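You operate a simulated robot arm through the tools that you are given. There is no shell and no other tool.

You are at the controls of a simulated robot arm. One attempt, no reset.

JOB
Blow out the oiler's motor and lay it in the rack's empty cradle.
Fine: press the oiler button once, for one AIR cycle; end with the lever on CLOSED and the hood closed.

The check looks at the end state, three seconds after you hand in, the way a careful person would. Anything else that was tipped, shoved, dropped, spilled or broken makes it a failure.

ROBOT AND FRAMES
A 7-joint arm with a two-finger parallel gripper, fixed in place. Base frame: the origin is at the foot of the arm, x ahead of it, y to its left, z up; the work surface is at about z = 0.01. Readings come in m, degrees, newtons and seconds.
With the tool pointing down near the work surface it reaches from about 0.24 to 0.62 m from the base axis. Its first joint turns from -66.0 to 66.0 degrees. Payload 2.6 kg.
Tool frame: the origin (TCP) lies between the finger pads and is the grasp point; the fingertips stand 0.03 m ahead of it; z points along the fingers, y is the line along which they close. The gripper opens to 0.094 m. The fingers are 0.028 m wide and 0.01 m thick; the gripper's body (0.05 by 0.096 m) begins 0.055 m behind the TCP.
Orientation is that of the tool frame in the base frame, as a unit quaternion [x, y, z, w]. With the fingers straight down and closing along the base's y, the tool's x points along the base's -x, its y along +y and its z along -z.

CONTROLS
- The arm moves only by the tool drive_tool. Its argument "series" is a list of rows, each an object of numbers (a shift or turn left out is 0, a gripper value left out holds the last): "x", "y", "z": the shift along the tool's x, y, z in m; "wx", "wy", "wz": the turn, a rotation vector about the tool's x, y, z in degrees; "claw": the closure in counts, from 0 (fully open) to 255 (shut). In form: [{"x": .., "y": .., "z": .., "wx": .., "wy": .., "wz": .., "claw": ..}, ...]. A call has 1 to 20 rows; each row shifts and turns the commanded pose from where the row before left it, along the tool's axes as they then stand. Rows are played at 5 a second. More than 0.05 m and 8.6 degrees between two rows, or a gripper value outside its range, and nothing of the call is played. A pose out of reach is approached as far as the arm can. The call stops where the force on the tool passes 40 N (or 10 N more than at its start, if that is more) or the arm is blocked; 0.2 s more then pass. Each finger travels about 0.072 m/s and halts on what it meets, pressing with about 26 N; the grip force reading is that of the motor and also rises with nothing between the fingers. The clock runs only during rows and for 0.2 s after the last one: add rows that do not move to give the fingers time. The reply holds the time, the measured pose of the TCP, the force on the tool along the base axes, the opening and the grip force, in the units named above and with some noise, with the torque about the TCP (base axes, N m) and any sound that the robot's microphone picked up, and new pictures: "show" is both (left out), scene, wrist or none.
- Cameras (640 x 400 px; columns grow to the right, rows downward): "scene" is fixed at [0.0204, 0.4226, 0.5606]; the picture's right is [-0.81, -0.58, 0.00], its down [-0.41, 0.58, -0.70] and it looks along [0.41, -0.57, -0.71] (base axes); focal length 214 px, centre (320, 200). "wrist" rides on the gripper at [0.076, 0.014, -0.102] in the tool frame; the picture's right is [-0.18, 0.98, 0.00], its down [-0.75, -0.14, -0.64] and it looks along [-0.63, -0.12, 0.77] (tool axes); focal length 243 px, centre (320, 200).
- locate(camera, pixels): for up to 12 pixels [column, row] of the newest picture of that camera ("zoom" is the newest enlarged one), the place [x, y, z] in the base frame of the surface seen there, good to about 0.002 m, but the place of the scene camera against the robot may be out by one fixed shift of up to 0.025 m in any direction. It takes no simulated time.
- inspect(camera, box): a new picture of the part [left, top, right, bottom] of that camera's present view, enlarged. It takes no simulated time.
- hand_in(): hands the job in; it is judged then, once.

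Unless the task says otherwise, let go and move clear before handing in.

The tools are called as a command line: name --argument value ..., lists and objects as JSON in quotes. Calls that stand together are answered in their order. drive_tool: Moves the arm, as the interface text tells. Its arguments: {"type":"object","properties":{"series":{"type":"array"},"show":{"type":"string","enum":["both","scene","wrist","none"]}},"required":["series"]} The other tools are called the same way: locate (camera, pixels) gives the place of the surface under pixels of a picture; inspect (camera, box) takes an enlarged picture of a part of a camera's view; hand_in () hands the job in.

At the start:

```text
time_s: 0.0
ee_pos: [0.3615, -0.0048, 0.3578]
ee_rot: [0.0, 1.0, 0.0, 0.001]
force: [-1.1, 0.1, -0.1]
moment: [0.01, -0.05, 0.04]
grip_width: 0.0943
gripper_force: 0.1
```

scene: 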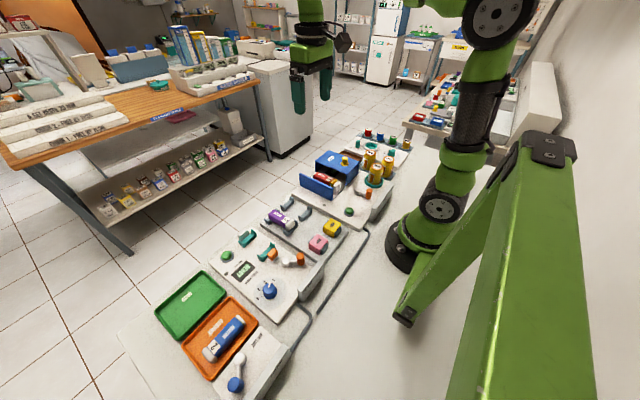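
wrist: 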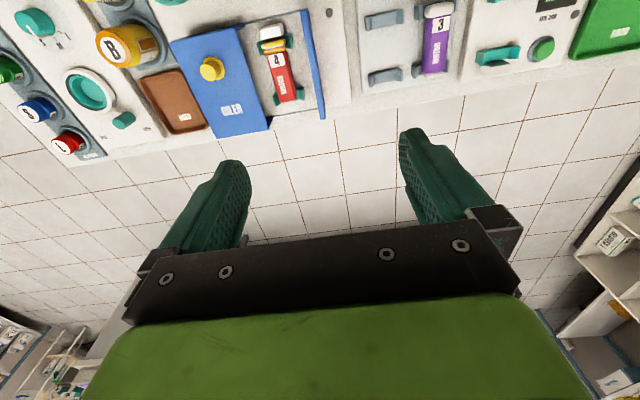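

The scene picture shows several stations along the bench: trays around (210,320), a panel with a valve around (265,265), a rack around (285,215) and a blue box around (335,175). I'll enlarge these areas before moving.

inspect --camera "scene" --box '[270, 120, 430, 220]'

inspect --camera "scene" --box '[200, 190, 360, 290]'

inspect --camera "scene" --box '[130, 260, 320, 400]'

inspect --camera "wrist" --box '[0, 0, 320, 180]'

inspect --camera "wrist" --box '[320, 0, 640, 180]'

```text
4.00 times, centred on (350, 170) of scene
```

zoom: 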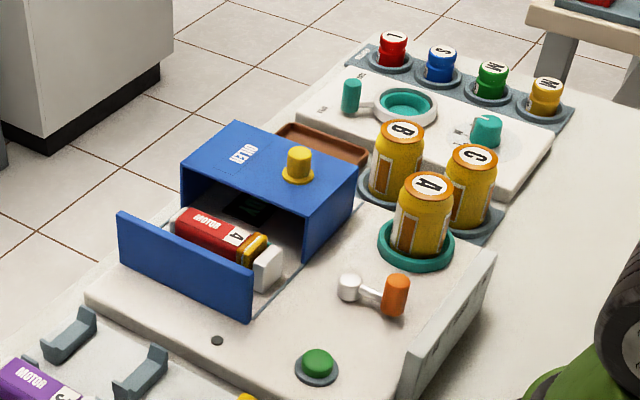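

```text
4.00 times, centred on (280, 240) of scene
```

zoom: 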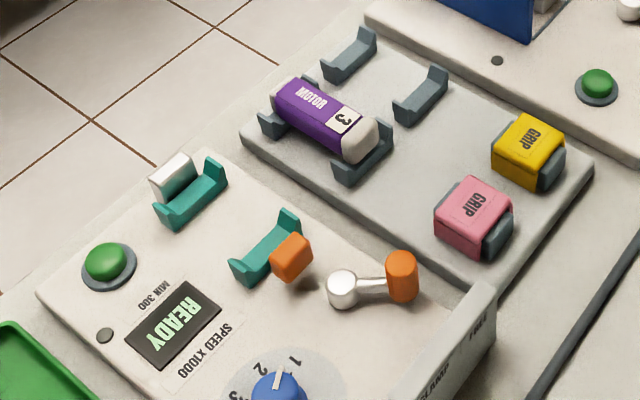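

```text
2.86 times, centred on (225, 330) of scene
```

zoom: 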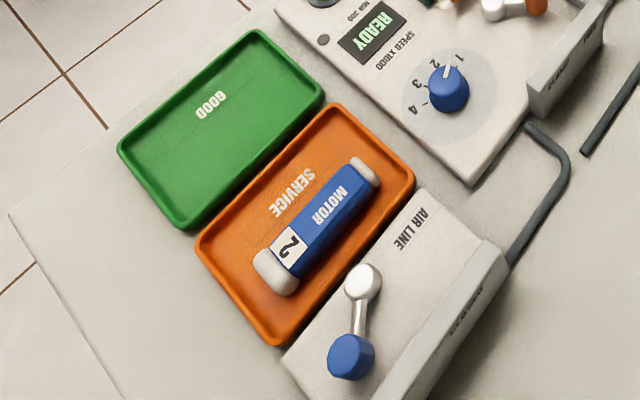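

```text
2.00 times, centred on (160, 90) of wrist
```

zoom: 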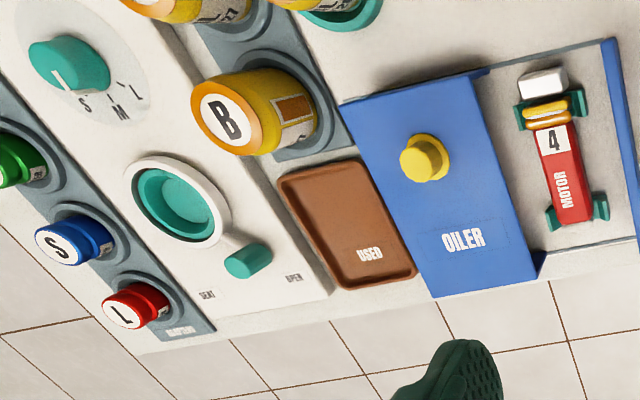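

```text
2.00 times, centred on (480, 90) of wrist
```

zoom: 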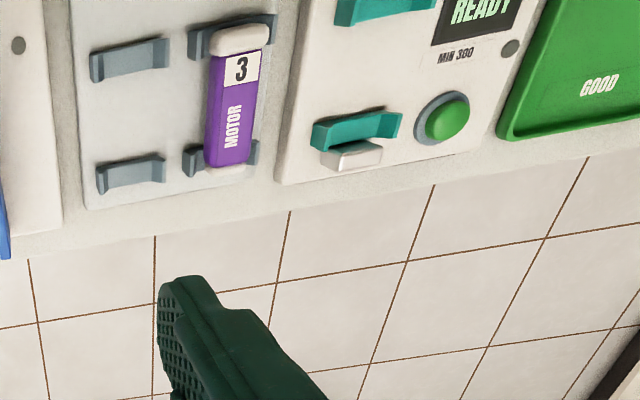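

The zooms show motor 4 (red) in the oiler, between the blue hood with a yellow knob and a blue end wall. They also show an orange-handled lever and a green button on the oiler, and an AIR LINE valve with a "CLOSED" plate near (250,370). I need to read the lever plates, so I'll zoom in closer.

inspect --camera "scene" --box '[335, 170, 405, 225]'

inspect --camera "scene" --box '[220, 320, 310, 390]'

inspect --camera "scene" --box '[270, 235, 350, 300]'

inspect --camera "scene" --box '[340, 120, 430, 180]'

```text
7.27 times, centred on (370, 198) of scene
```

zoom: 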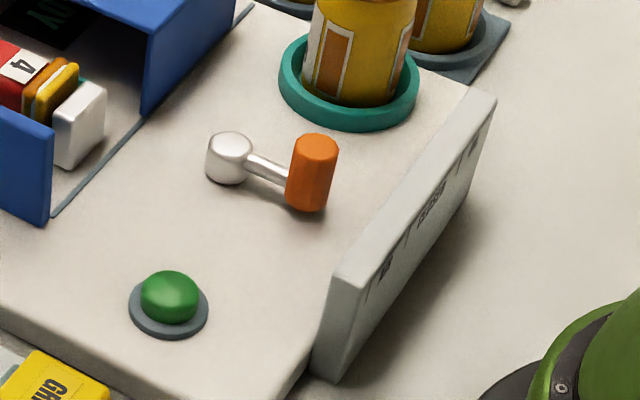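

```text
5.71 times, centred on (265, 355) of scene
```

zoom: 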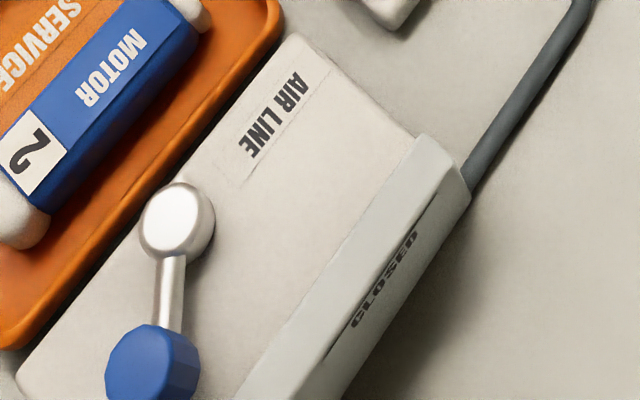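

```text
6.15 times, centred on (310, 268) of scene
```

zoom: 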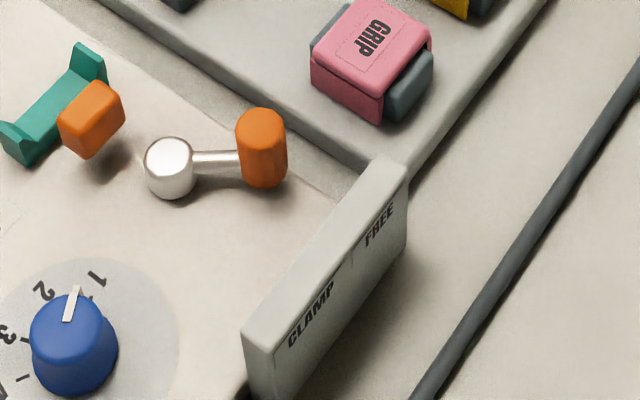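

```text
6.67 times, centred on (385, 150) of scene
```

zoom: 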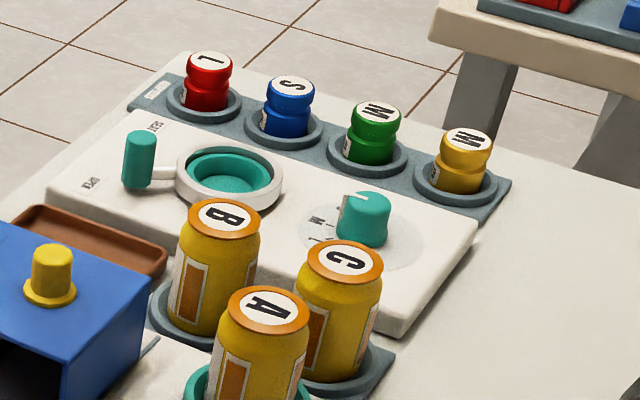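

The oiler plate seems to carry three labels, with the lever at about the middle one. The AIR LINE plate shows "CLOSED", with its lever pointing away from that. I'll locate the key points in the scene picture.

locate --camera "scene" --pixels '[[357, 191], [369, 192], [349, 211], [344, 159], [330, 183], [336, 186], [290, 204], [305, 212], [238, 360], [235, 384], [380, 205], [230, 335]]'

locate --camera "wrist" --pixels '[[212, 69], [273, 45], [277, 70], [287, 95], [385, 18], [384, 75], [438, 15], [435, 65], [210, 100], [316, 50], [543, 48], [300, 110]]'

```text
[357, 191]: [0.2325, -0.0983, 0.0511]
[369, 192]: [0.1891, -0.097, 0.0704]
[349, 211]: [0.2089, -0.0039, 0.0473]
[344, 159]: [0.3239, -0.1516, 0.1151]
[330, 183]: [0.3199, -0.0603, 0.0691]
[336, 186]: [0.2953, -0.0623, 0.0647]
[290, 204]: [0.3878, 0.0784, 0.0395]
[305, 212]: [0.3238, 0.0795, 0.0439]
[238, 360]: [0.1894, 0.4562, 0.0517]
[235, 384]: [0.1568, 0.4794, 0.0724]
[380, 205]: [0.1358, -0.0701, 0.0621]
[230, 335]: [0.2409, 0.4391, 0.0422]
```

```text
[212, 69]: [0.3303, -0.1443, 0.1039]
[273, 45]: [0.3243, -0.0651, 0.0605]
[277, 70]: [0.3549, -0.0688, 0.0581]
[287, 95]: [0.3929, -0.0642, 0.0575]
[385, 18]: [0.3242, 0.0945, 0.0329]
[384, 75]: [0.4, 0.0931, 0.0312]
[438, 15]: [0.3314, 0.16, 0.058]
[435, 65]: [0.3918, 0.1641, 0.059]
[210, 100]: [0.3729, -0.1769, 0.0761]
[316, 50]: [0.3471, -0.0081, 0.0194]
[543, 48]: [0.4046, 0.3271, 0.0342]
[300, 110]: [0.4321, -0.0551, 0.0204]
```

The wrist readings put the empty cradle at y≈0.094 (x 0.32–0.40) and motor 4 at y≈-0.067, with the scene camera offset by about (0.005, 0.014, -0.010). Next I'll zoom hard on the oiler's label plate near (380,205) and the AIR LINE plate near (276,369).

inspect --camera "scene" --box '[368, 184, 408, 209]'

inspect --camera "scene" --box '[250, 350, 298, 380]'

inspect --camera "scene" --box '[210, 350, 290, 400]'

inspect --camera "scene" --box '[295, 140, 375, 210]'

```text
16.00 times, centred on (388, 196) of scene
```

zoom: 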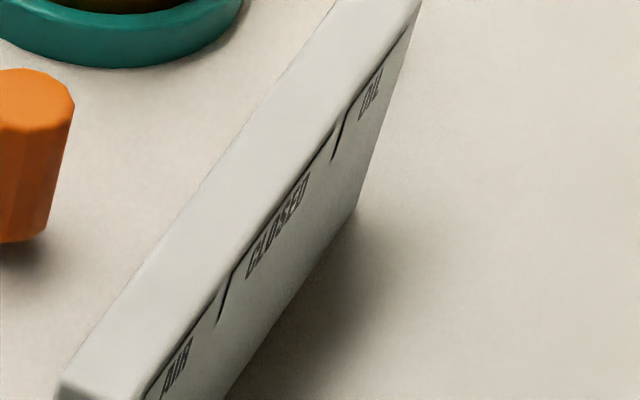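

```text
13.33 times, centred on (274, 365) of scene
```

zoom: 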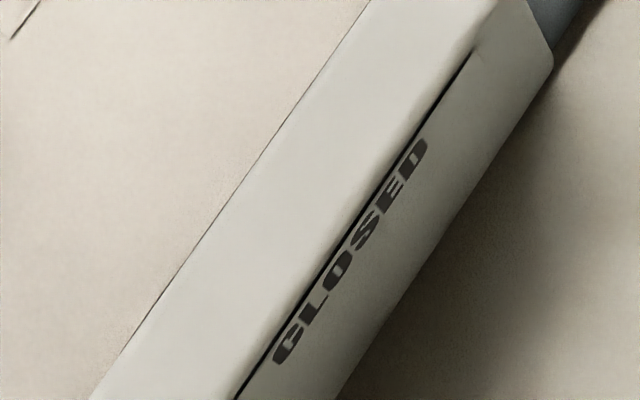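

```text
8.00 times, centred on (250, 375) of scene
```

zoom: 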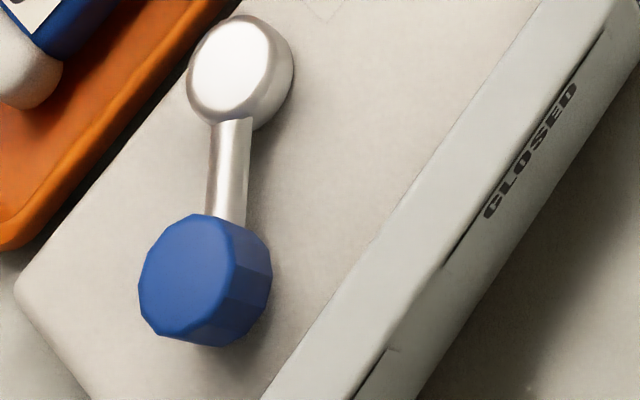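

```text
5.71 times, centred on (335, 175) of scene
```

zoom: 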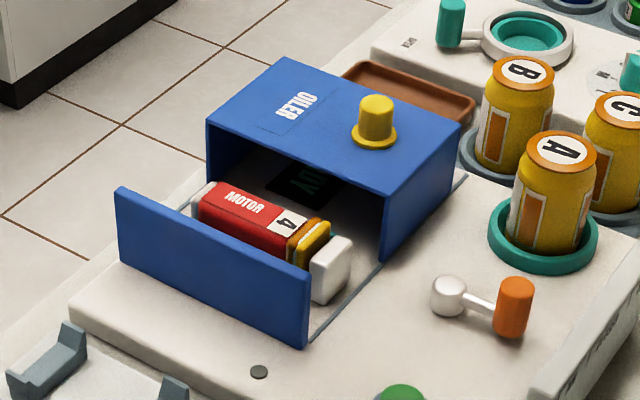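

The oiler plate reads AIR (+y end), CLOSED (middle) and OIL (-y end), and the lever points straight at CLOSED now. There's also a dark display under the hood near (332,172). I'll zoom on it and locate the label positions.

inspect --camera "scene" --box '[318, 160, 350, 180]'

locate --camera "scene" --pixels '[[276, 369], [379, 206], [386, 197.5], [391, 190], [247, 375], [332, 172], [303, 188], [330, 198], [315, 162], [360, 160], [349, 181], [349, 215]]'

inspect --camera "wrist" --box '[160, 0, 340, 120]'

```text
16.00 times, centred on (334, 170) of scene
```

zoom: 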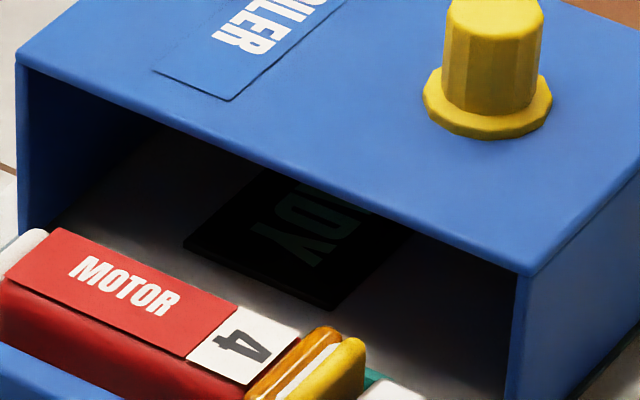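

```text
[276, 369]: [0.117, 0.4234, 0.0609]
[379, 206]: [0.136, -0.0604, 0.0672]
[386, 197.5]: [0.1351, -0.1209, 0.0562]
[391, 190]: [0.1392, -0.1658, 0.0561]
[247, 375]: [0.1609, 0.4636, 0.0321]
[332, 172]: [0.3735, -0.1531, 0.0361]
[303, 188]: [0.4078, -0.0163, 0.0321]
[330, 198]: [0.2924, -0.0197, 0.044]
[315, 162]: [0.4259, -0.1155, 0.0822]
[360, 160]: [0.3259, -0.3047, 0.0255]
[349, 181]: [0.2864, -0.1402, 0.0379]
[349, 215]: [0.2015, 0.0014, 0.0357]
```

```text
3.33 times, centred on (250, 60) of wrist
```

zoom: 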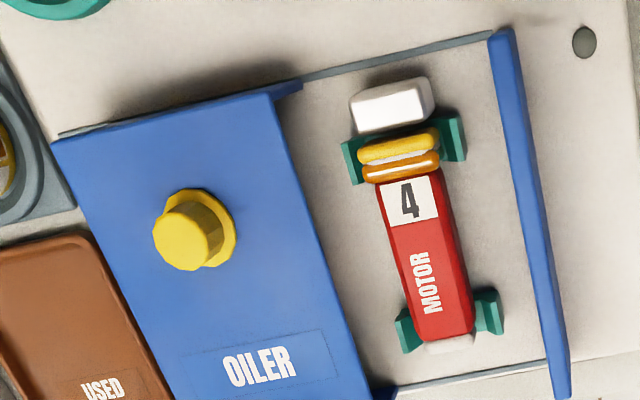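

The display reads READY and the labels are placed, but the lever and button sit close to the base (r≈0.2). I'll move nearer and tilt the tool 30° so the fingers point back toward the base, which lets the wrist camera look down on the lever and button.

drive_tool --series '[{"x": 0.03, "y": -0.01, "z": 0.015}, {"x": 0.03, "y": -0.01, "z": 0.015}, {"x": 0.03, "y": -0.005, "z": 0.015}, {"wy": 7.5}, {"wy": 7.5}, {"wy": 7.5}, {"wy": 7.5}, {}]'

```text
time_s: 1.8
ee_pos: [0.272, -0.028, 0.3126]
ee_rot: [0.0, 0.966, 0.0, -0.26]
force: [-0.5, 0.8, 0.1]
moment: [-0.03, -0.03, 0.0]
grip_width: 0.094
gripper_force: 0.0
```

scene: 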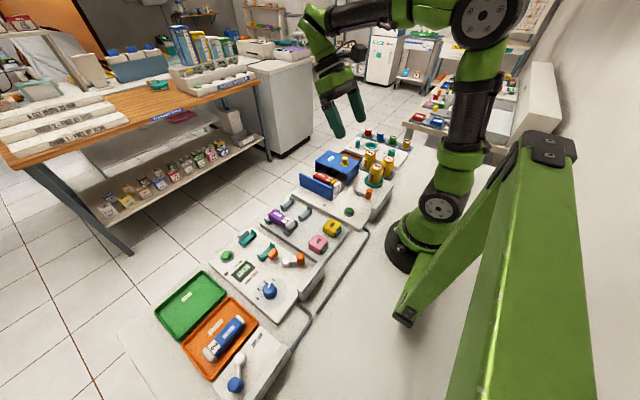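
wrist: 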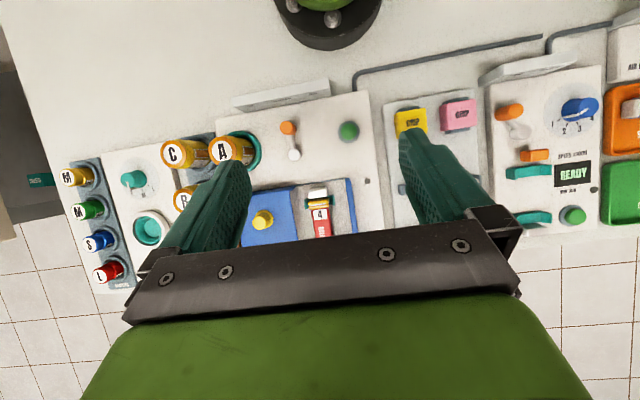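

The wrist picture now shows the oiler panel with lever handle (289,128), pivot (294,154), button (348,131), knob (262,220) and motor (320,210). A pipe runs from the AIR LINE panel to the oiler at (355,88). I'll zoom in and measure.

inspect --camera "wrist" --box '[210, 70, 400, 190]'

locate --camera "wrist" --pixels '[[288, 126], [294, 154], [348, 130], [235, 148], [280, 95], [262, 220], [318, 192], [321, 220], [352, 210], [294, 205], [303, 130], [340, 105]]'

inspect --camera "wrist" --box '[220, 170, 400, 245]'

inspect --camera "wrist" --box '[480, 20, 640, 120]'

```text
3.33 times, centred on (305, 130) of wrist
```

zoom: 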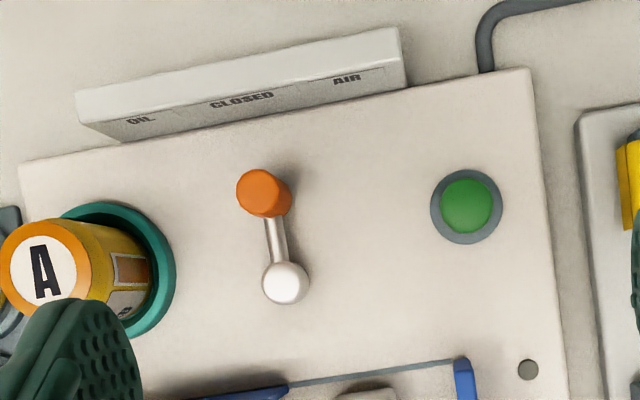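

```text
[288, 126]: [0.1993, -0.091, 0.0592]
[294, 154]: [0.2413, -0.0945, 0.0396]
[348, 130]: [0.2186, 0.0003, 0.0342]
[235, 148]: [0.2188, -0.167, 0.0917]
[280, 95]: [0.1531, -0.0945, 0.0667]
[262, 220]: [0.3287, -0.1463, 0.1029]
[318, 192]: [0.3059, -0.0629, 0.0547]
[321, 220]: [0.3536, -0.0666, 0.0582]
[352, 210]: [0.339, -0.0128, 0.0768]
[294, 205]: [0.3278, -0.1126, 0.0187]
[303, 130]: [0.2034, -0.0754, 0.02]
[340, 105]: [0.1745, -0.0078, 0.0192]
```

```text
3.56 times, centred on (310, 208) of wrist
```

zoom: 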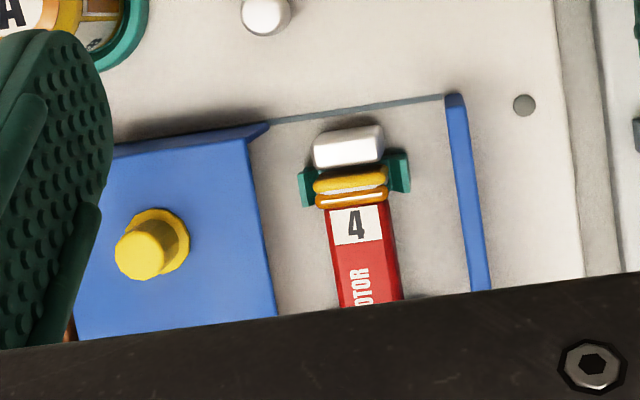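

```text
4.00 times, centred on (560, 70) of wrist
```

zoom: 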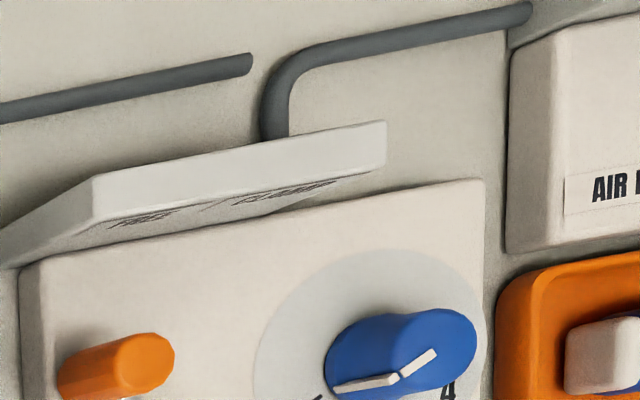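

The labels on the oiler plate are clear: OIL at (251,106), CLOSED at (282,100) and AIR at (313,93), with the lever on CLOSED. Before using air I want to check the AIR LINE valve state, so I'll shift left to look at it.

drive_tool --series '[{"y": 0.04}, {"y": 0.045}, {"y": 0.045}, {"y": 0.045}, {"y": 0.045}, {"y": 0.03}, {}]'

locate --camera "scene" --pixels '[[240, 360], [235, 380], [254, 396], [262, 386], [278, 368]]'

```text
time_s: 3.4
ee_pos: [0.272, 0.2204, 0.3119]
ee_rot: [-0.001, 0.966, 0.0, -0.259]
force: [0.6, -0.5, 0.5]
moment: [-0.02, -0.05, 0.02]
grip_width: 0.0941
gripper_force: 0.1
```

scene: 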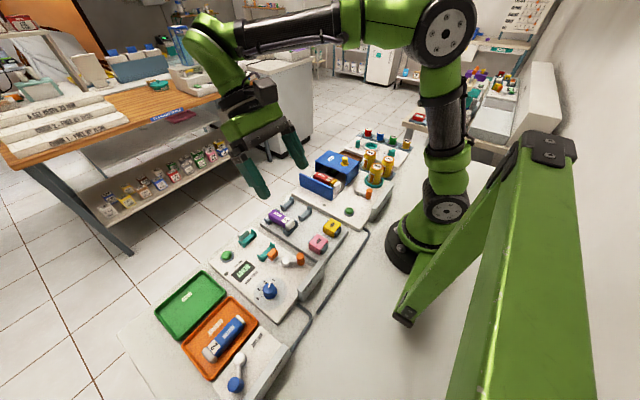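
wrist: 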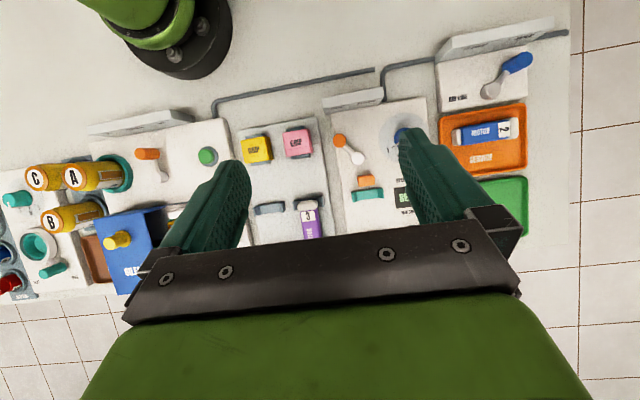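

```text
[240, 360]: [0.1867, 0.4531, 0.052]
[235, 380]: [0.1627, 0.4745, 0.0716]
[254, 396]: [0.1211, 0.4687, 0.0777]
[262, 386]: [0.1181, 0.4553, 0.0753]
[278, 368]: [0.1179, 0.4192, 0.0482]
```

inspect --camera "wrist" --box '[430, 10, 574, 100]'

inspect --camera "wrist" --box '[200, 50, 440, 200]'

inspect --camera "wrist" --box '[230, 120, 340, 240]'

```text
4.44 times, centred on (502, 55) of wrist
```

zoom: 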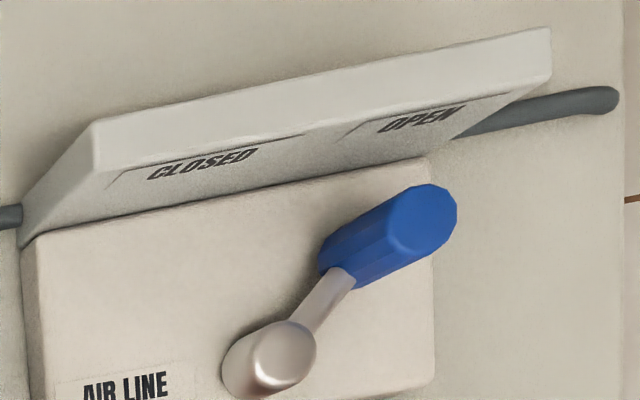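

```text
2.67 times, centred on (320, 125) of wrist
```

zoom: 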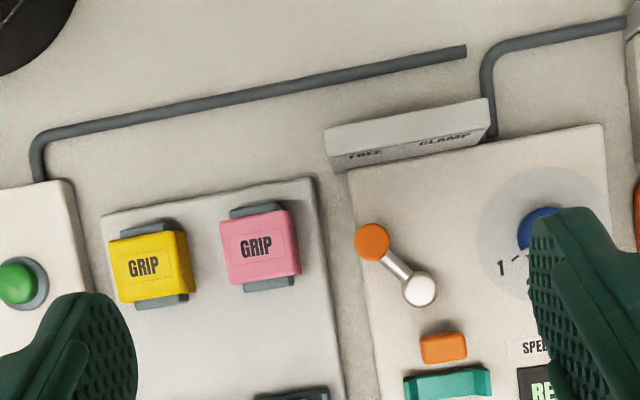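

```text
3.33 times, centred on (285, 180) of wrist
```

zoom: 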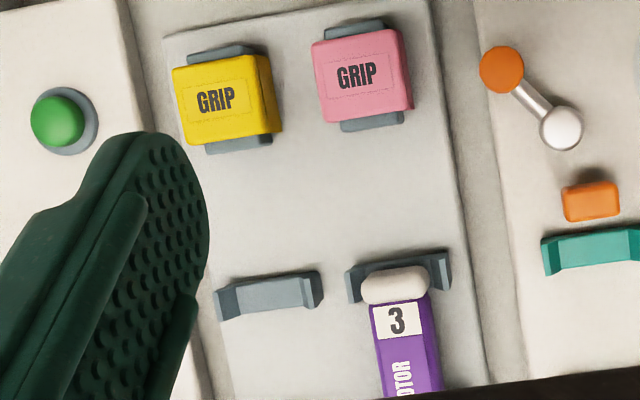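

The AIR LINE lever points at OPEN, so air is available and I'll leave it alone. Now I'll go back over the oiler lever with the fingers part-closed (about 0.03 m) and come down above the orange handle at about (0.199,-0.091).

drive_tool --series '[{"y": -0.045, "claw": 174}, {"y": -0.045}, {"y": -0.045}, {"y": -0.045}, {"y": -0.045}, {"y": -0.045}, {"y": -0.0424}, {"x": -0.007, "z": 0.04}, {"x": -0.007, "z": 0.04}, {"x": -0.007, "z": 0.04}, {"x": -0.006, "z": 0.04}, {}, {}]'

```text
time_s: 6.2
ee_pos: [0.2141, -0.0911, 0.163]
ee_rot: [0.0, 0.966, 0.0, -0.258]
force: [0.5, 1.0, -1.0]
moment: [-0.01, -0.02, -0.01]
grip_width: 0.0297
gripper_force: 0.1
```

scene: 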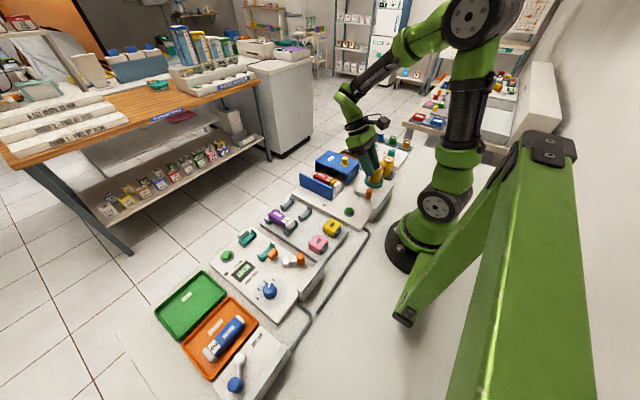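
wrist: 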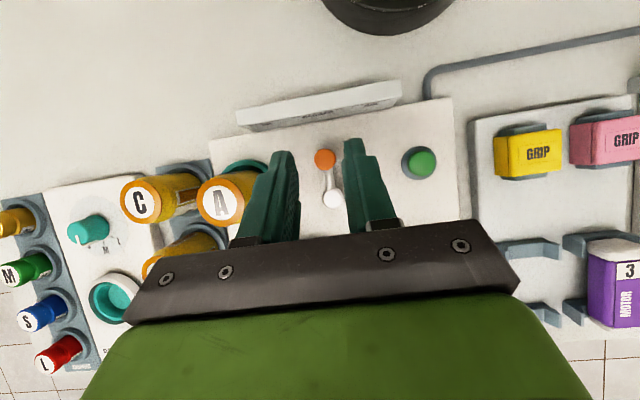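

The orange handle at (325,158) and pivot at (331,198) lie between the fingertips in the wrist view. I'll measure them precisely here.

locate --camera "wrist" --pixels '[[325, 157], [318, 158], [333, 158], [331, 198], [421, 162], [247, 185], [250, 170], [365, 105], [320, 110], [290, 170], [328, 178], [350, 130]]'

inspect --camera "wrist" --box '[220, 70, 460, 220]'

```text
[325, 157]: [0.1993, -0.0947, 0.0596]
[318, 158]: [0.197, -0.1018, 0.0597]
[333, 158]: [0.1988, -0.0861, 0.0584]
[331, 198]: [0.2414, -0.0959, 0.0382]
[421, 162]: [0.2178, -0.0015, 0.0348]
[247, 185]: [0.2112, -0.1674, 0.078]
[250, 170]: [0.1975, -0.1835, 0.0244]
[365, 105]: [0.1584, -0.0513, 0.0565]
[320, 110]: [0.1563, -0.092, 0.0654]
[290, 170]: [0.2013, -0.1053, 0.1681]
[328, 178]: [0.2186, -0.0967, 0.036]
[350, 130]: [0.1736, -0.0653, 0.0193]
```

```text
2.67 times, centred on (340, 145) of wrist
```

zoom: 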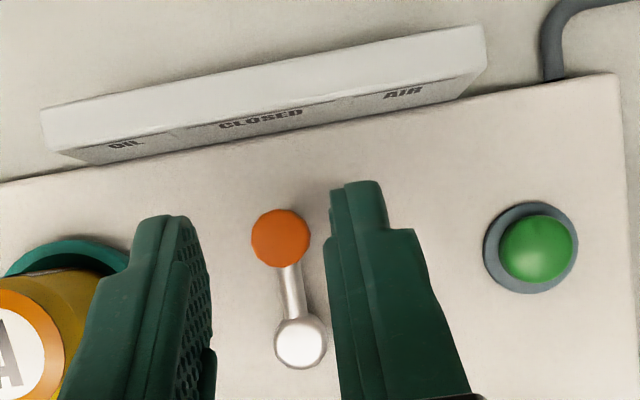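

The handle is at about (0.198,-0.094) with its top at z≈0.060, the pivot at (0.241,-0.096) and the panel top at z≈0.019. I'll descend to straddle the handle with the fingers open 0.03 m.

drive_tool --series '[{"x": -0.0094, "y": -0.0007, "z": 0.017}, {"x": -0.0094, "y": -0.0007, "z": 0.017}, {"x": -0.0094, "y": -0.0007, "z": 0.017}, {"x": -0.0094, "y": -0.0007, "z": 0.017}, {"x": -0.0094, "y": -0.0007, "z": 0.017}, {}, {}]'

```text
time_s: 7.8
ee_pos: [0.2114, -0.0955, 0.0627]
ee_rot: [0.0, 0.966, 0.0, -0.259]
force: [-0.2, -0.5, -0.8]
moment: [-0.01, -0.03, -0.01]
grip_width: 0.0298
gripper_force: 0.1
```

scene: 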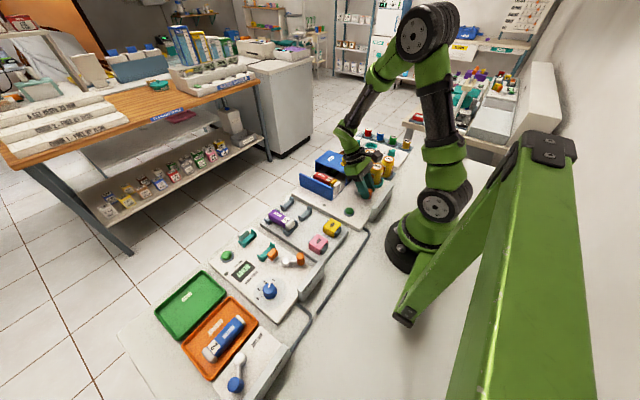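
wrist: 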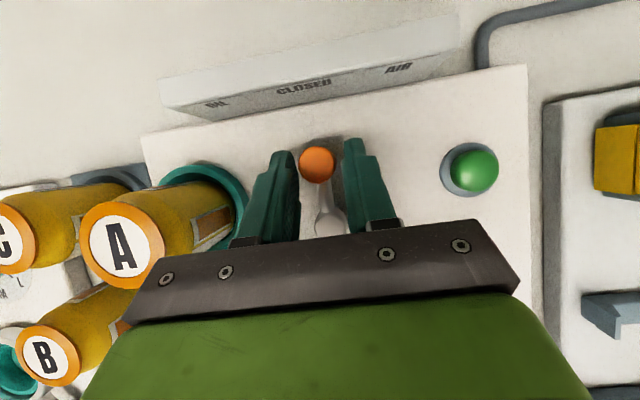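

The orange handle at (317,163) is between the fingers with no contact force. I'll push slowly toward +y (AIR) and watch for a force change or click.

drive_tool --series '[{"y": 0.004}, {"y": 0.004}, {"y": 0.004}, {"y": 0.004}, {"y": 0.004}, {"y": 0.004}, {"y": 0.003}, {}]'

```text
time_s: 9.6
ee_pos: [0.2125, -0.068, 0.0639]
ee_rot: [0.0, 0.966, 0.0, -0.259]
force: [0.5, -0.6, 0.0]
moment: [-0.05, -0.02, 0.01]
grip_width: 0.0301
gripper_force: 0.5
```

scene: 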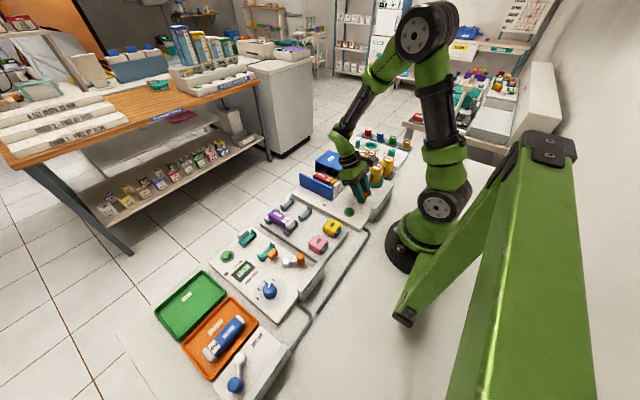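
wrist: 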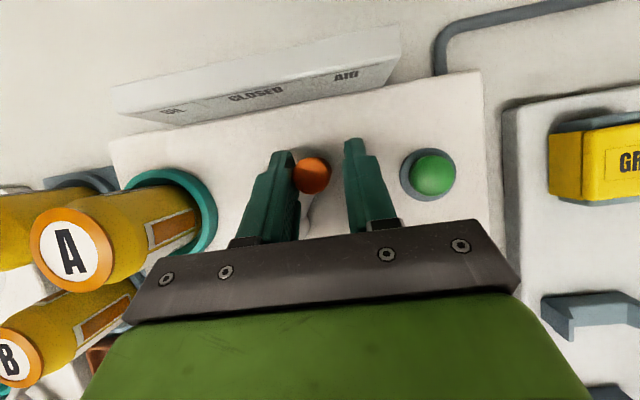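

inspect --camera "wrist" --box '[220, 60, 460, 240]'

locate --camera "wrist" --pixels '[[312, 168], [312, 215], [345, 76], [256, 95], [318, 175]]'

```text
2.22 times, centred on (340, 150) of wrist
```

zoom: 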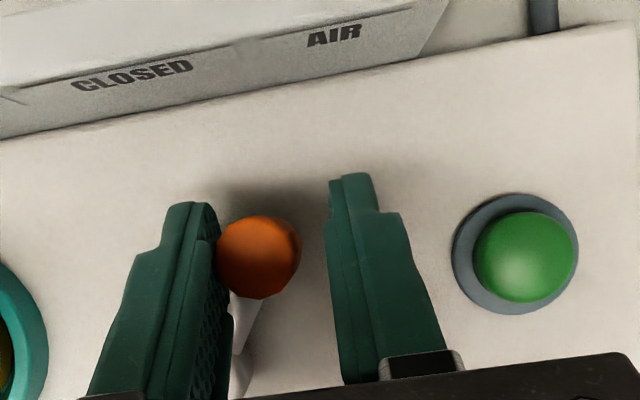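

```text
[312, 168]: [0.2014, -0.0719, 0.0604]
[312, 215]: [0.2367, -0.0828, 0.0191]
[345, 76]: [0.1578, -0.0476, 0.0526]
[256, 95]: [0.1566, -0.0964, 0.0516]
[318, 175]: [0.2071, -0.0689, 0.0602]
```

The handle is now at about (0.2025,-0.072), roughly 31° toward AIR, with almost no force. I'll push a few more millimetres to see if there's a stop or detent.

drive_tool --series '[{"y": 0.002}, {"y": 0.002}, {}]' --show "wrist"

```text
time_s: 10.4
ee_pos: [0.2125, -0.0656, 0.0631]
ee_rot: [-0.001, 0.966, 0.0, -0.259]
force: [-0.5, -0.5, 0.1]
moment: [-0.02, 0.01, 0.02]
grip_width: 0.0302
gripper_force: 0.4
```

wrist: 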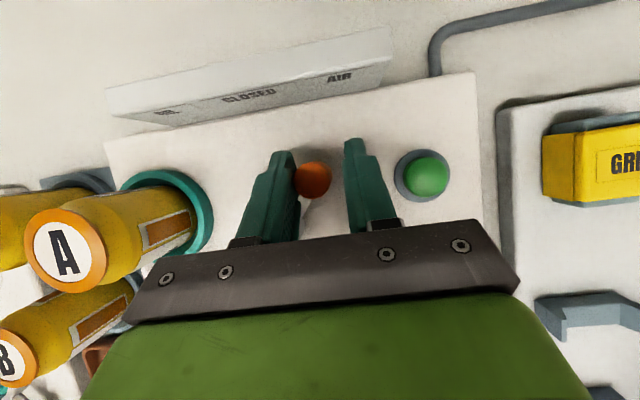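

There's still no real resistance. I'll continue in small steps.

drive_tool --series '[{"y": 0.002}, {"y": 0.002}, {}]' --show "wrist"

```text
time_s: 11.2
ee_pos: [0.2123, -0.0592, 0.0639]
ee_rot: [0.0, 0.966, -0.001, -0.258]
force: [-0.5, 0.0, -0.3]
moment: [0.02, -0.03, 0.01]
grip_width: 0.0301
gripper_force: 0.1
```

wrist: 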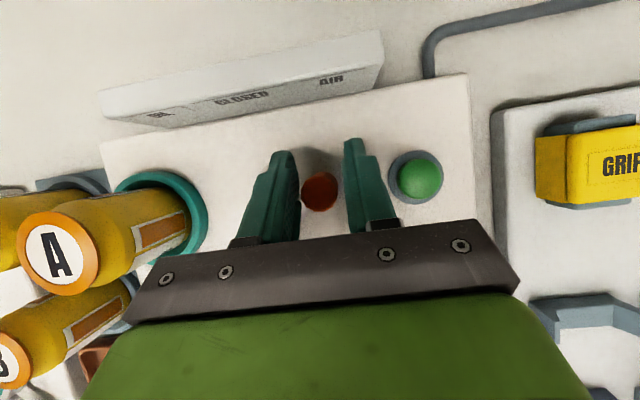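

The handle at (320,192) seems to have jumped ahead of the pushing finger, as if into a detent. I'll measure it.

inspect --camera "wrist" --box '[220, 60, 460, 240]'

locate --camera "wrist" --pixels '[[314, 188], [328, 188], [320, 192], [318, 182], [322, 204], [332, 80], [240, 98]]'

```text
2.22 times, centred on (340, 150) of wrist
```

zoom: 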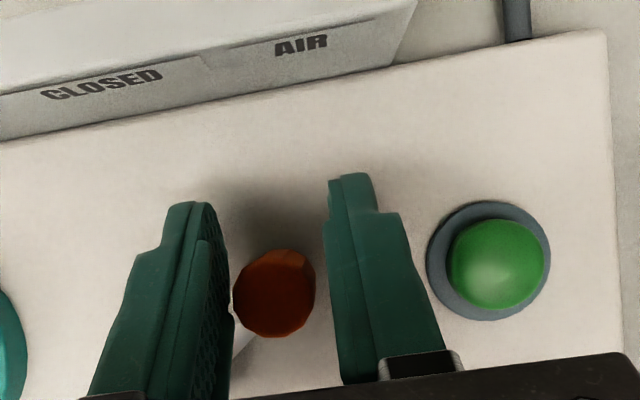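

```text
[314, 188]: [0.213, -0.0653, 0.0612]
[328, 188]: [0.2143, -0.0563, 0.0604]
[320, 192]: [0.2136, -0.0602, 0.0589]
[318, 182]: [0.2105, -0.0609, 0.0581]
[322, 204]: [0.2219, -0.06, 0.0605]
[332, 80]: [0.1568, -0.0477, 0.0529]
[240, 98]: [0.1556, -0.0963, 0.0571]
```

The handle centre is now at about (0.2136,-0.0605), roughly 50° from centre, with a gap to the finger, so it snapped by itself. I'll lift straight up to get a cleaner view of the lever against the AIR label.

drive_tool --series '[{"x": 0.0125, "z": -0.0217}, {"x": 0.0125, "z": -0.0217}, {"x": 0.0125, "z": -0.0217}, {"x": 0.0125, "z": -0.0217}, {}]' --show "both"

```text
time_s: 12.4
ee_pos: [0.212, -0.061, 0.1637]
ee_rot: [0.0, 0.966, -0.001, -0.259]
force: [0.1, -0.2, 0.2]
moment: [0.02, 0.02, 0.01]
grip_width: 0.0297
gripper_force: 0.0
```

scene: 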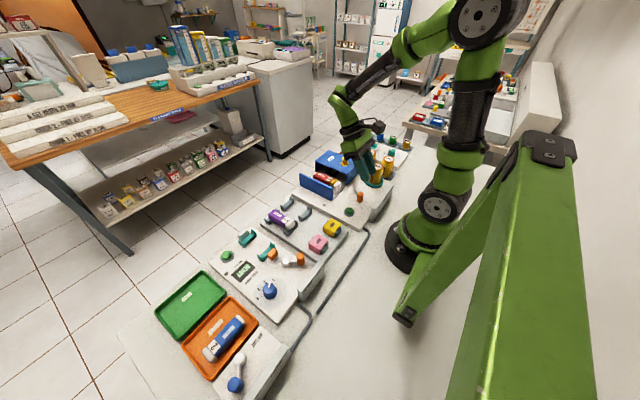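
wrist: 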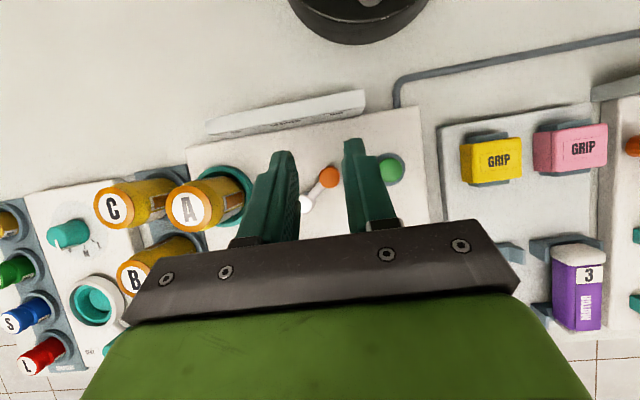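

inspect --camera "wrist" --box '[200, 80, 440, 230]'

locate --camera "wrist" --pixels '[[328, 175], [304, 206], [392, 168], [336, 112], [286, 122]]'

inspect --camera "scene" --box '[295, 140, 405, 220]'

```text
2.67 times, centred on (320, 155) of wrist
```

zoom: 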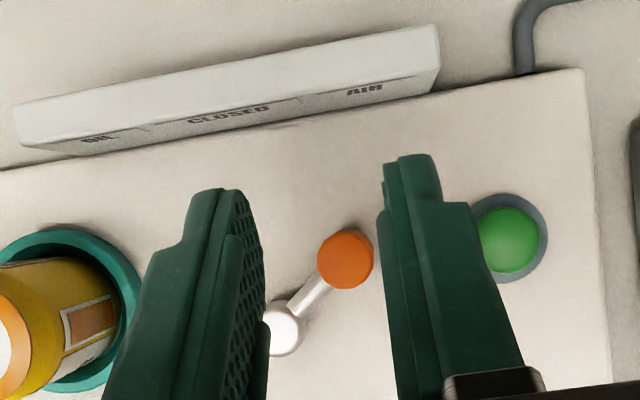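

```text
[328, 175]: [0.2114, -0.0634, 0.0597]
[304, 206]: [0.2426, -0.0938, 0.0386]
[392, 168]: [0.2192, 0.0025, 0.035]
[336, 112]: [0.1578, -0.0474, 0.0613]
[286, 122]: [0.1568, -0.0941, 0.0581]
```

```text
5.00 times, centred on (350, 180) of scene
```

zoom: 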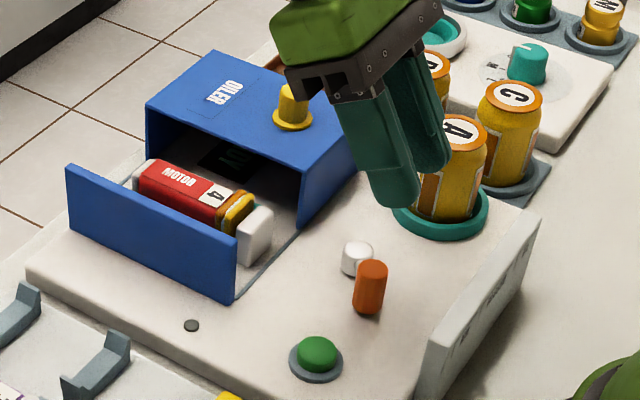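

The lever handle is now at about (0.212,-0.0625) around a pivot at (0.242,-0.095), so it sits at about 45° in the AIR detent. Next is the hood: I'll raise, straighten the tool, and go above the yellow knob (~0.329,-0.146).

drive_tool --series '[{"x": 0.015, "z": -0.026}, {"x": 0.015, "z": -0.026}, {"wy": -7.5, "claw": 119}, {"wy": -7.5}, {"wy": -7.5}, {"wy": -7.5}, {"x": -0.03, "y": -0.02}, {"x": -0.03, "y": -0.02}, {"x": -0.03, "y": -0.025}, {"x": -0.026, "y": -0.02}, {}]'

```text
time_s: 14.8
ee_pos: [0.3287, -0.1444, 0.2233]
ee_rot: [0.001, 1.0, 0.0, 0.0]
force: [1.5, 0.1, 0.2]
moment: [0.02, -0.01, -0.02]
grip_width: 0.0504
gripper_force: 0.1
```

scene: 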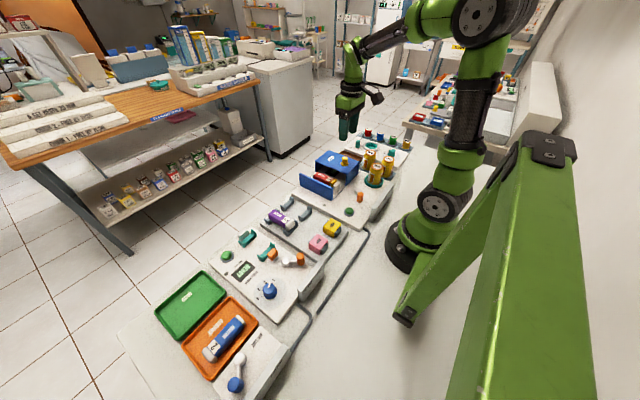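
wrist: 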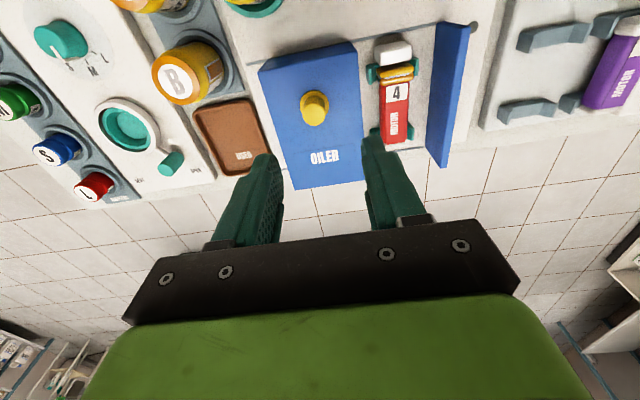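

locate --camera "wrist" --pixels '[[314, 103], [308, 104], [321, 104], [314, 96], [314, 118], [335, 80], [361, 60], [452, 60], [395, 50], [397, 100], [395, 140], [372, 80]]'

inspect --camera "wrist" --box '[240, 20, 480, 170]'

```text
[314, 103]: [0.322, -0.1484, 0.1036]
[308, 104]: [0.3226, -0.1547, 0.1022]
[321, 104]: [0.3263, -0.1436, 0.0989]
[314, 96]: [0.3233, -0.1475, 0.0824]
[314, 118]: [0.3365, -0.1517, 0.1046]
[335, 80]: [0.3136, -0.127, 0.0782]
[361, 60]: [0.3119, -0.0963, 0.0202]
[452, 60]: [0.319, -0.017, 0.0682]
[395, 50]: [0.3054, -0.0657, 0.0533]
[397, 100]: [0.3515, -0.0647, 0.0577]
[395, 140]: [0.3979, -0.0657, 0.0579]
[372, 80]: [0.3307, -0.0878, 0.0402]
```

```text
2.67 times, centred on (360, 95) of wrist
```

zoom: 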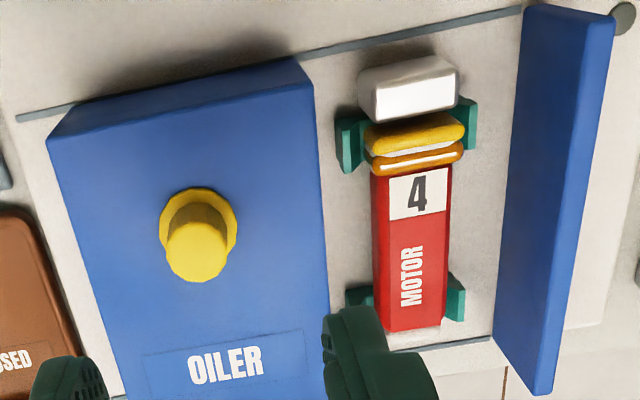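

The knob's top face is centred near (314,115), at about (0.333,-0.149,0.104), and the hood top is at z≈0.078. I'll centre over it and descend until the fingertips straddle the knob just above its flange.

drive_tool --series '[{"x": -0.0045, "y": -0.0045}, {"z": 0.03}, {"z": 0.03}, {"z": 0.025}, {"z": 0.015}, {}]'

```text
time_s: 16.2
ee_pos: [0.3339, -0.1491, 0.1249]
ee_rot: [0.0, 1.0, 0.0, 0.0]
force: [-1.1, 0.5, -0.2]
moment: [0.01, 0.0, 0.02]
grip_width: 0.0501
gripper_force: 0.1
```

scene: 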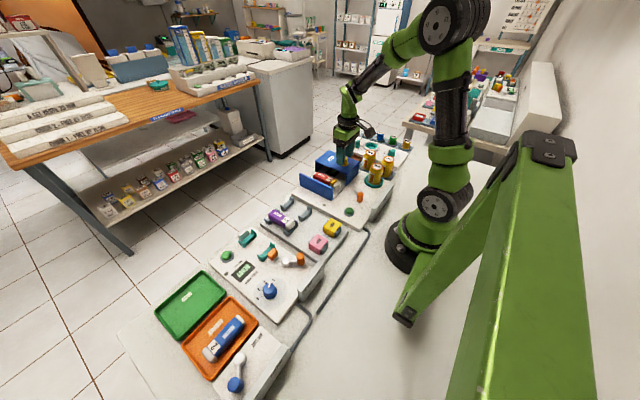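
wrist: 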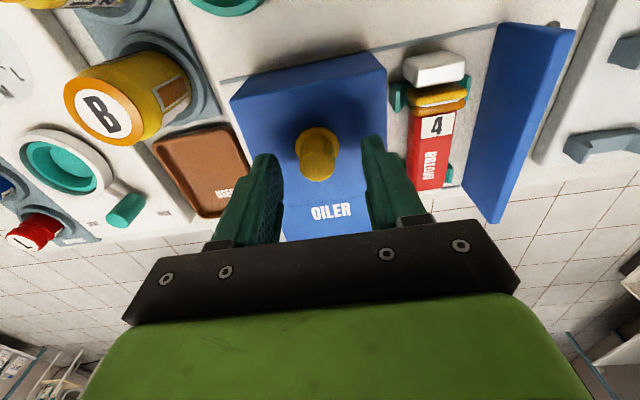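

The fingers straddle the knob at (318,168). I'll lower 7 mm, narrow the gap to about 0.03 m, and slide the hood +y toward the wall in small steps.

drive_tool --series '[{"z": 0.007}, {"claw": 174}, {}, {"y": 0.005}, {"y": 0.01}, {"y": 0.01}, {"y": 0.01}, {"y": 0.01}, {}]'

```text
time_s: 18.2
ee_pos: [0.3329, -0.1039, 0.1164]
ee_rot: [0.0, 1.0, -0.001, -0.001]
force: [0.5, -0.5, 0.1]
moment: [0.0, 0.0, 0.02]
grip_width: 0.03
gripper_force: 0.2
```

scene: 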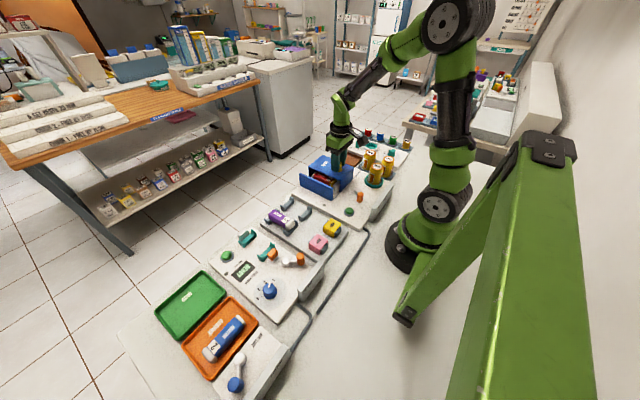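
wrist: 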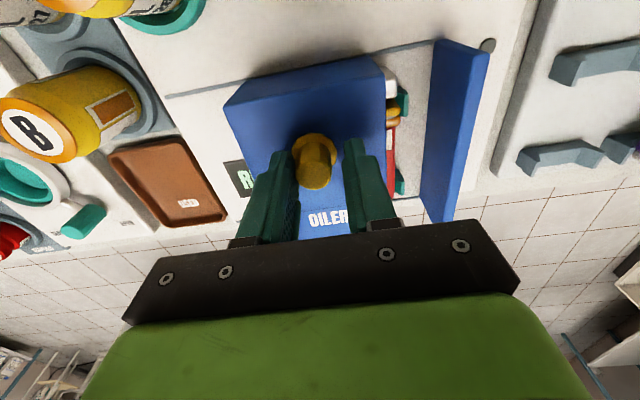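

The hood is sliding freely (knob at (313,165), motor partly covered at (392,120)). I'll continue until it meets the wall.

drive_tool --series '[{"y": 0.008}, {"y": 0.008}, {"y": 0.008}, {"y": 0.006}, {"y": 0.004}, {}]'

```text
time_s: 19.6
ee_pos: [0.3328, -0.0708, 0.1164]
ee_rot: [0.0, 1.0, 0.0, -0.001]
force: [0.1, 0.3, 1.0]
moment: [0.02, 0.02, -0.01]
grip_width: 0.0302
gripper_force: 0.4
```

scene: 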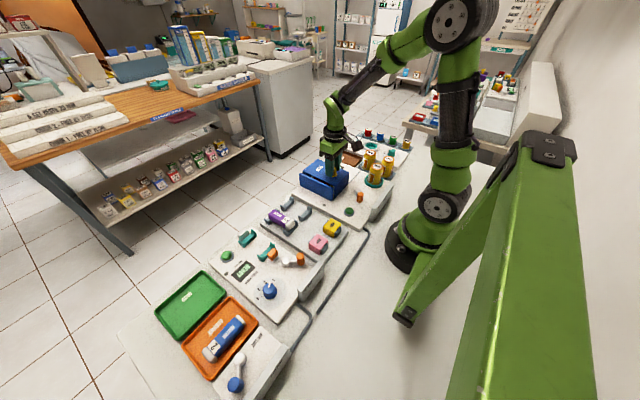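
wrist: 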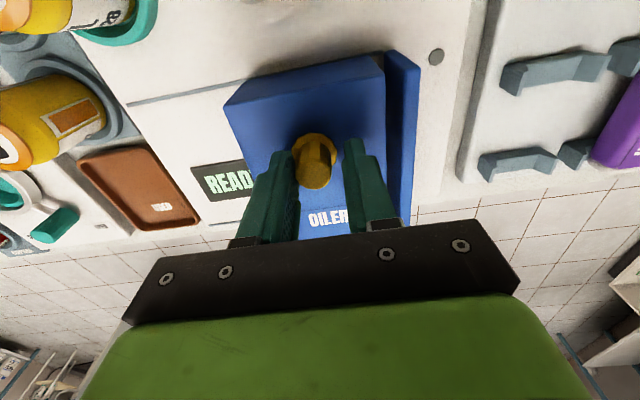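

The hood is close to the wall, with a slim gap near (388,120). I'll keep pushing in 2–3 mm steps until I feel the stop.

drive_tool --series '[{"y": 0.003}, {"y": 0.003}, {"y": 0.003}, {}]' --show "wrist"

inspect --camera "wrist" --box '[200, 30, 440, 180]'

```text
time_s: 20.6
ee_pos: [0.3339, -0.0605, 0.1155]
ee_rot: [0.0, 1.0, -0.001, 0.001]
force: [-0.1, -1.5, 0.3]
moment: [-0.02, -0.03, -0.01]
grip_width: 0.0303
gripper_force: 1.0
```

wrist: 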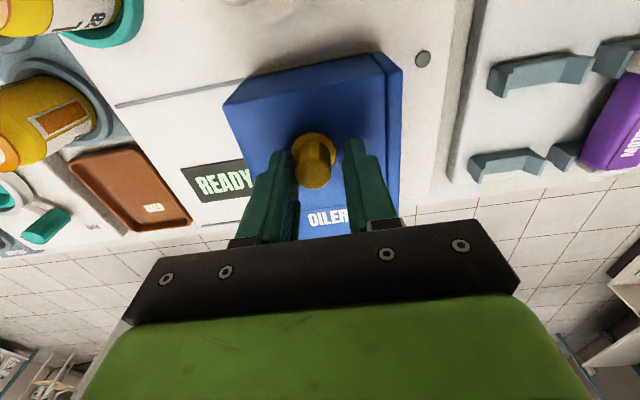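

```text
2.67 times, centred on (320, 105) of wrist
```

zoom: 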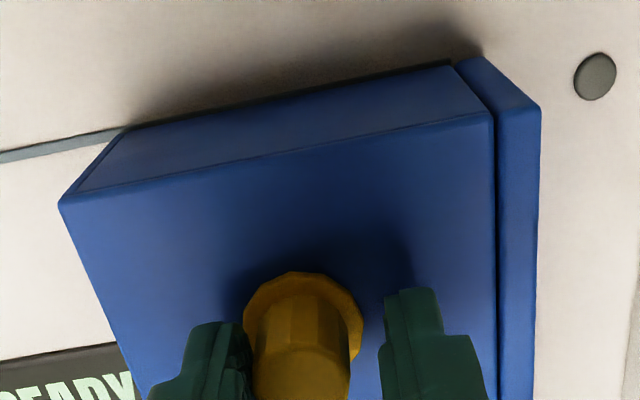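

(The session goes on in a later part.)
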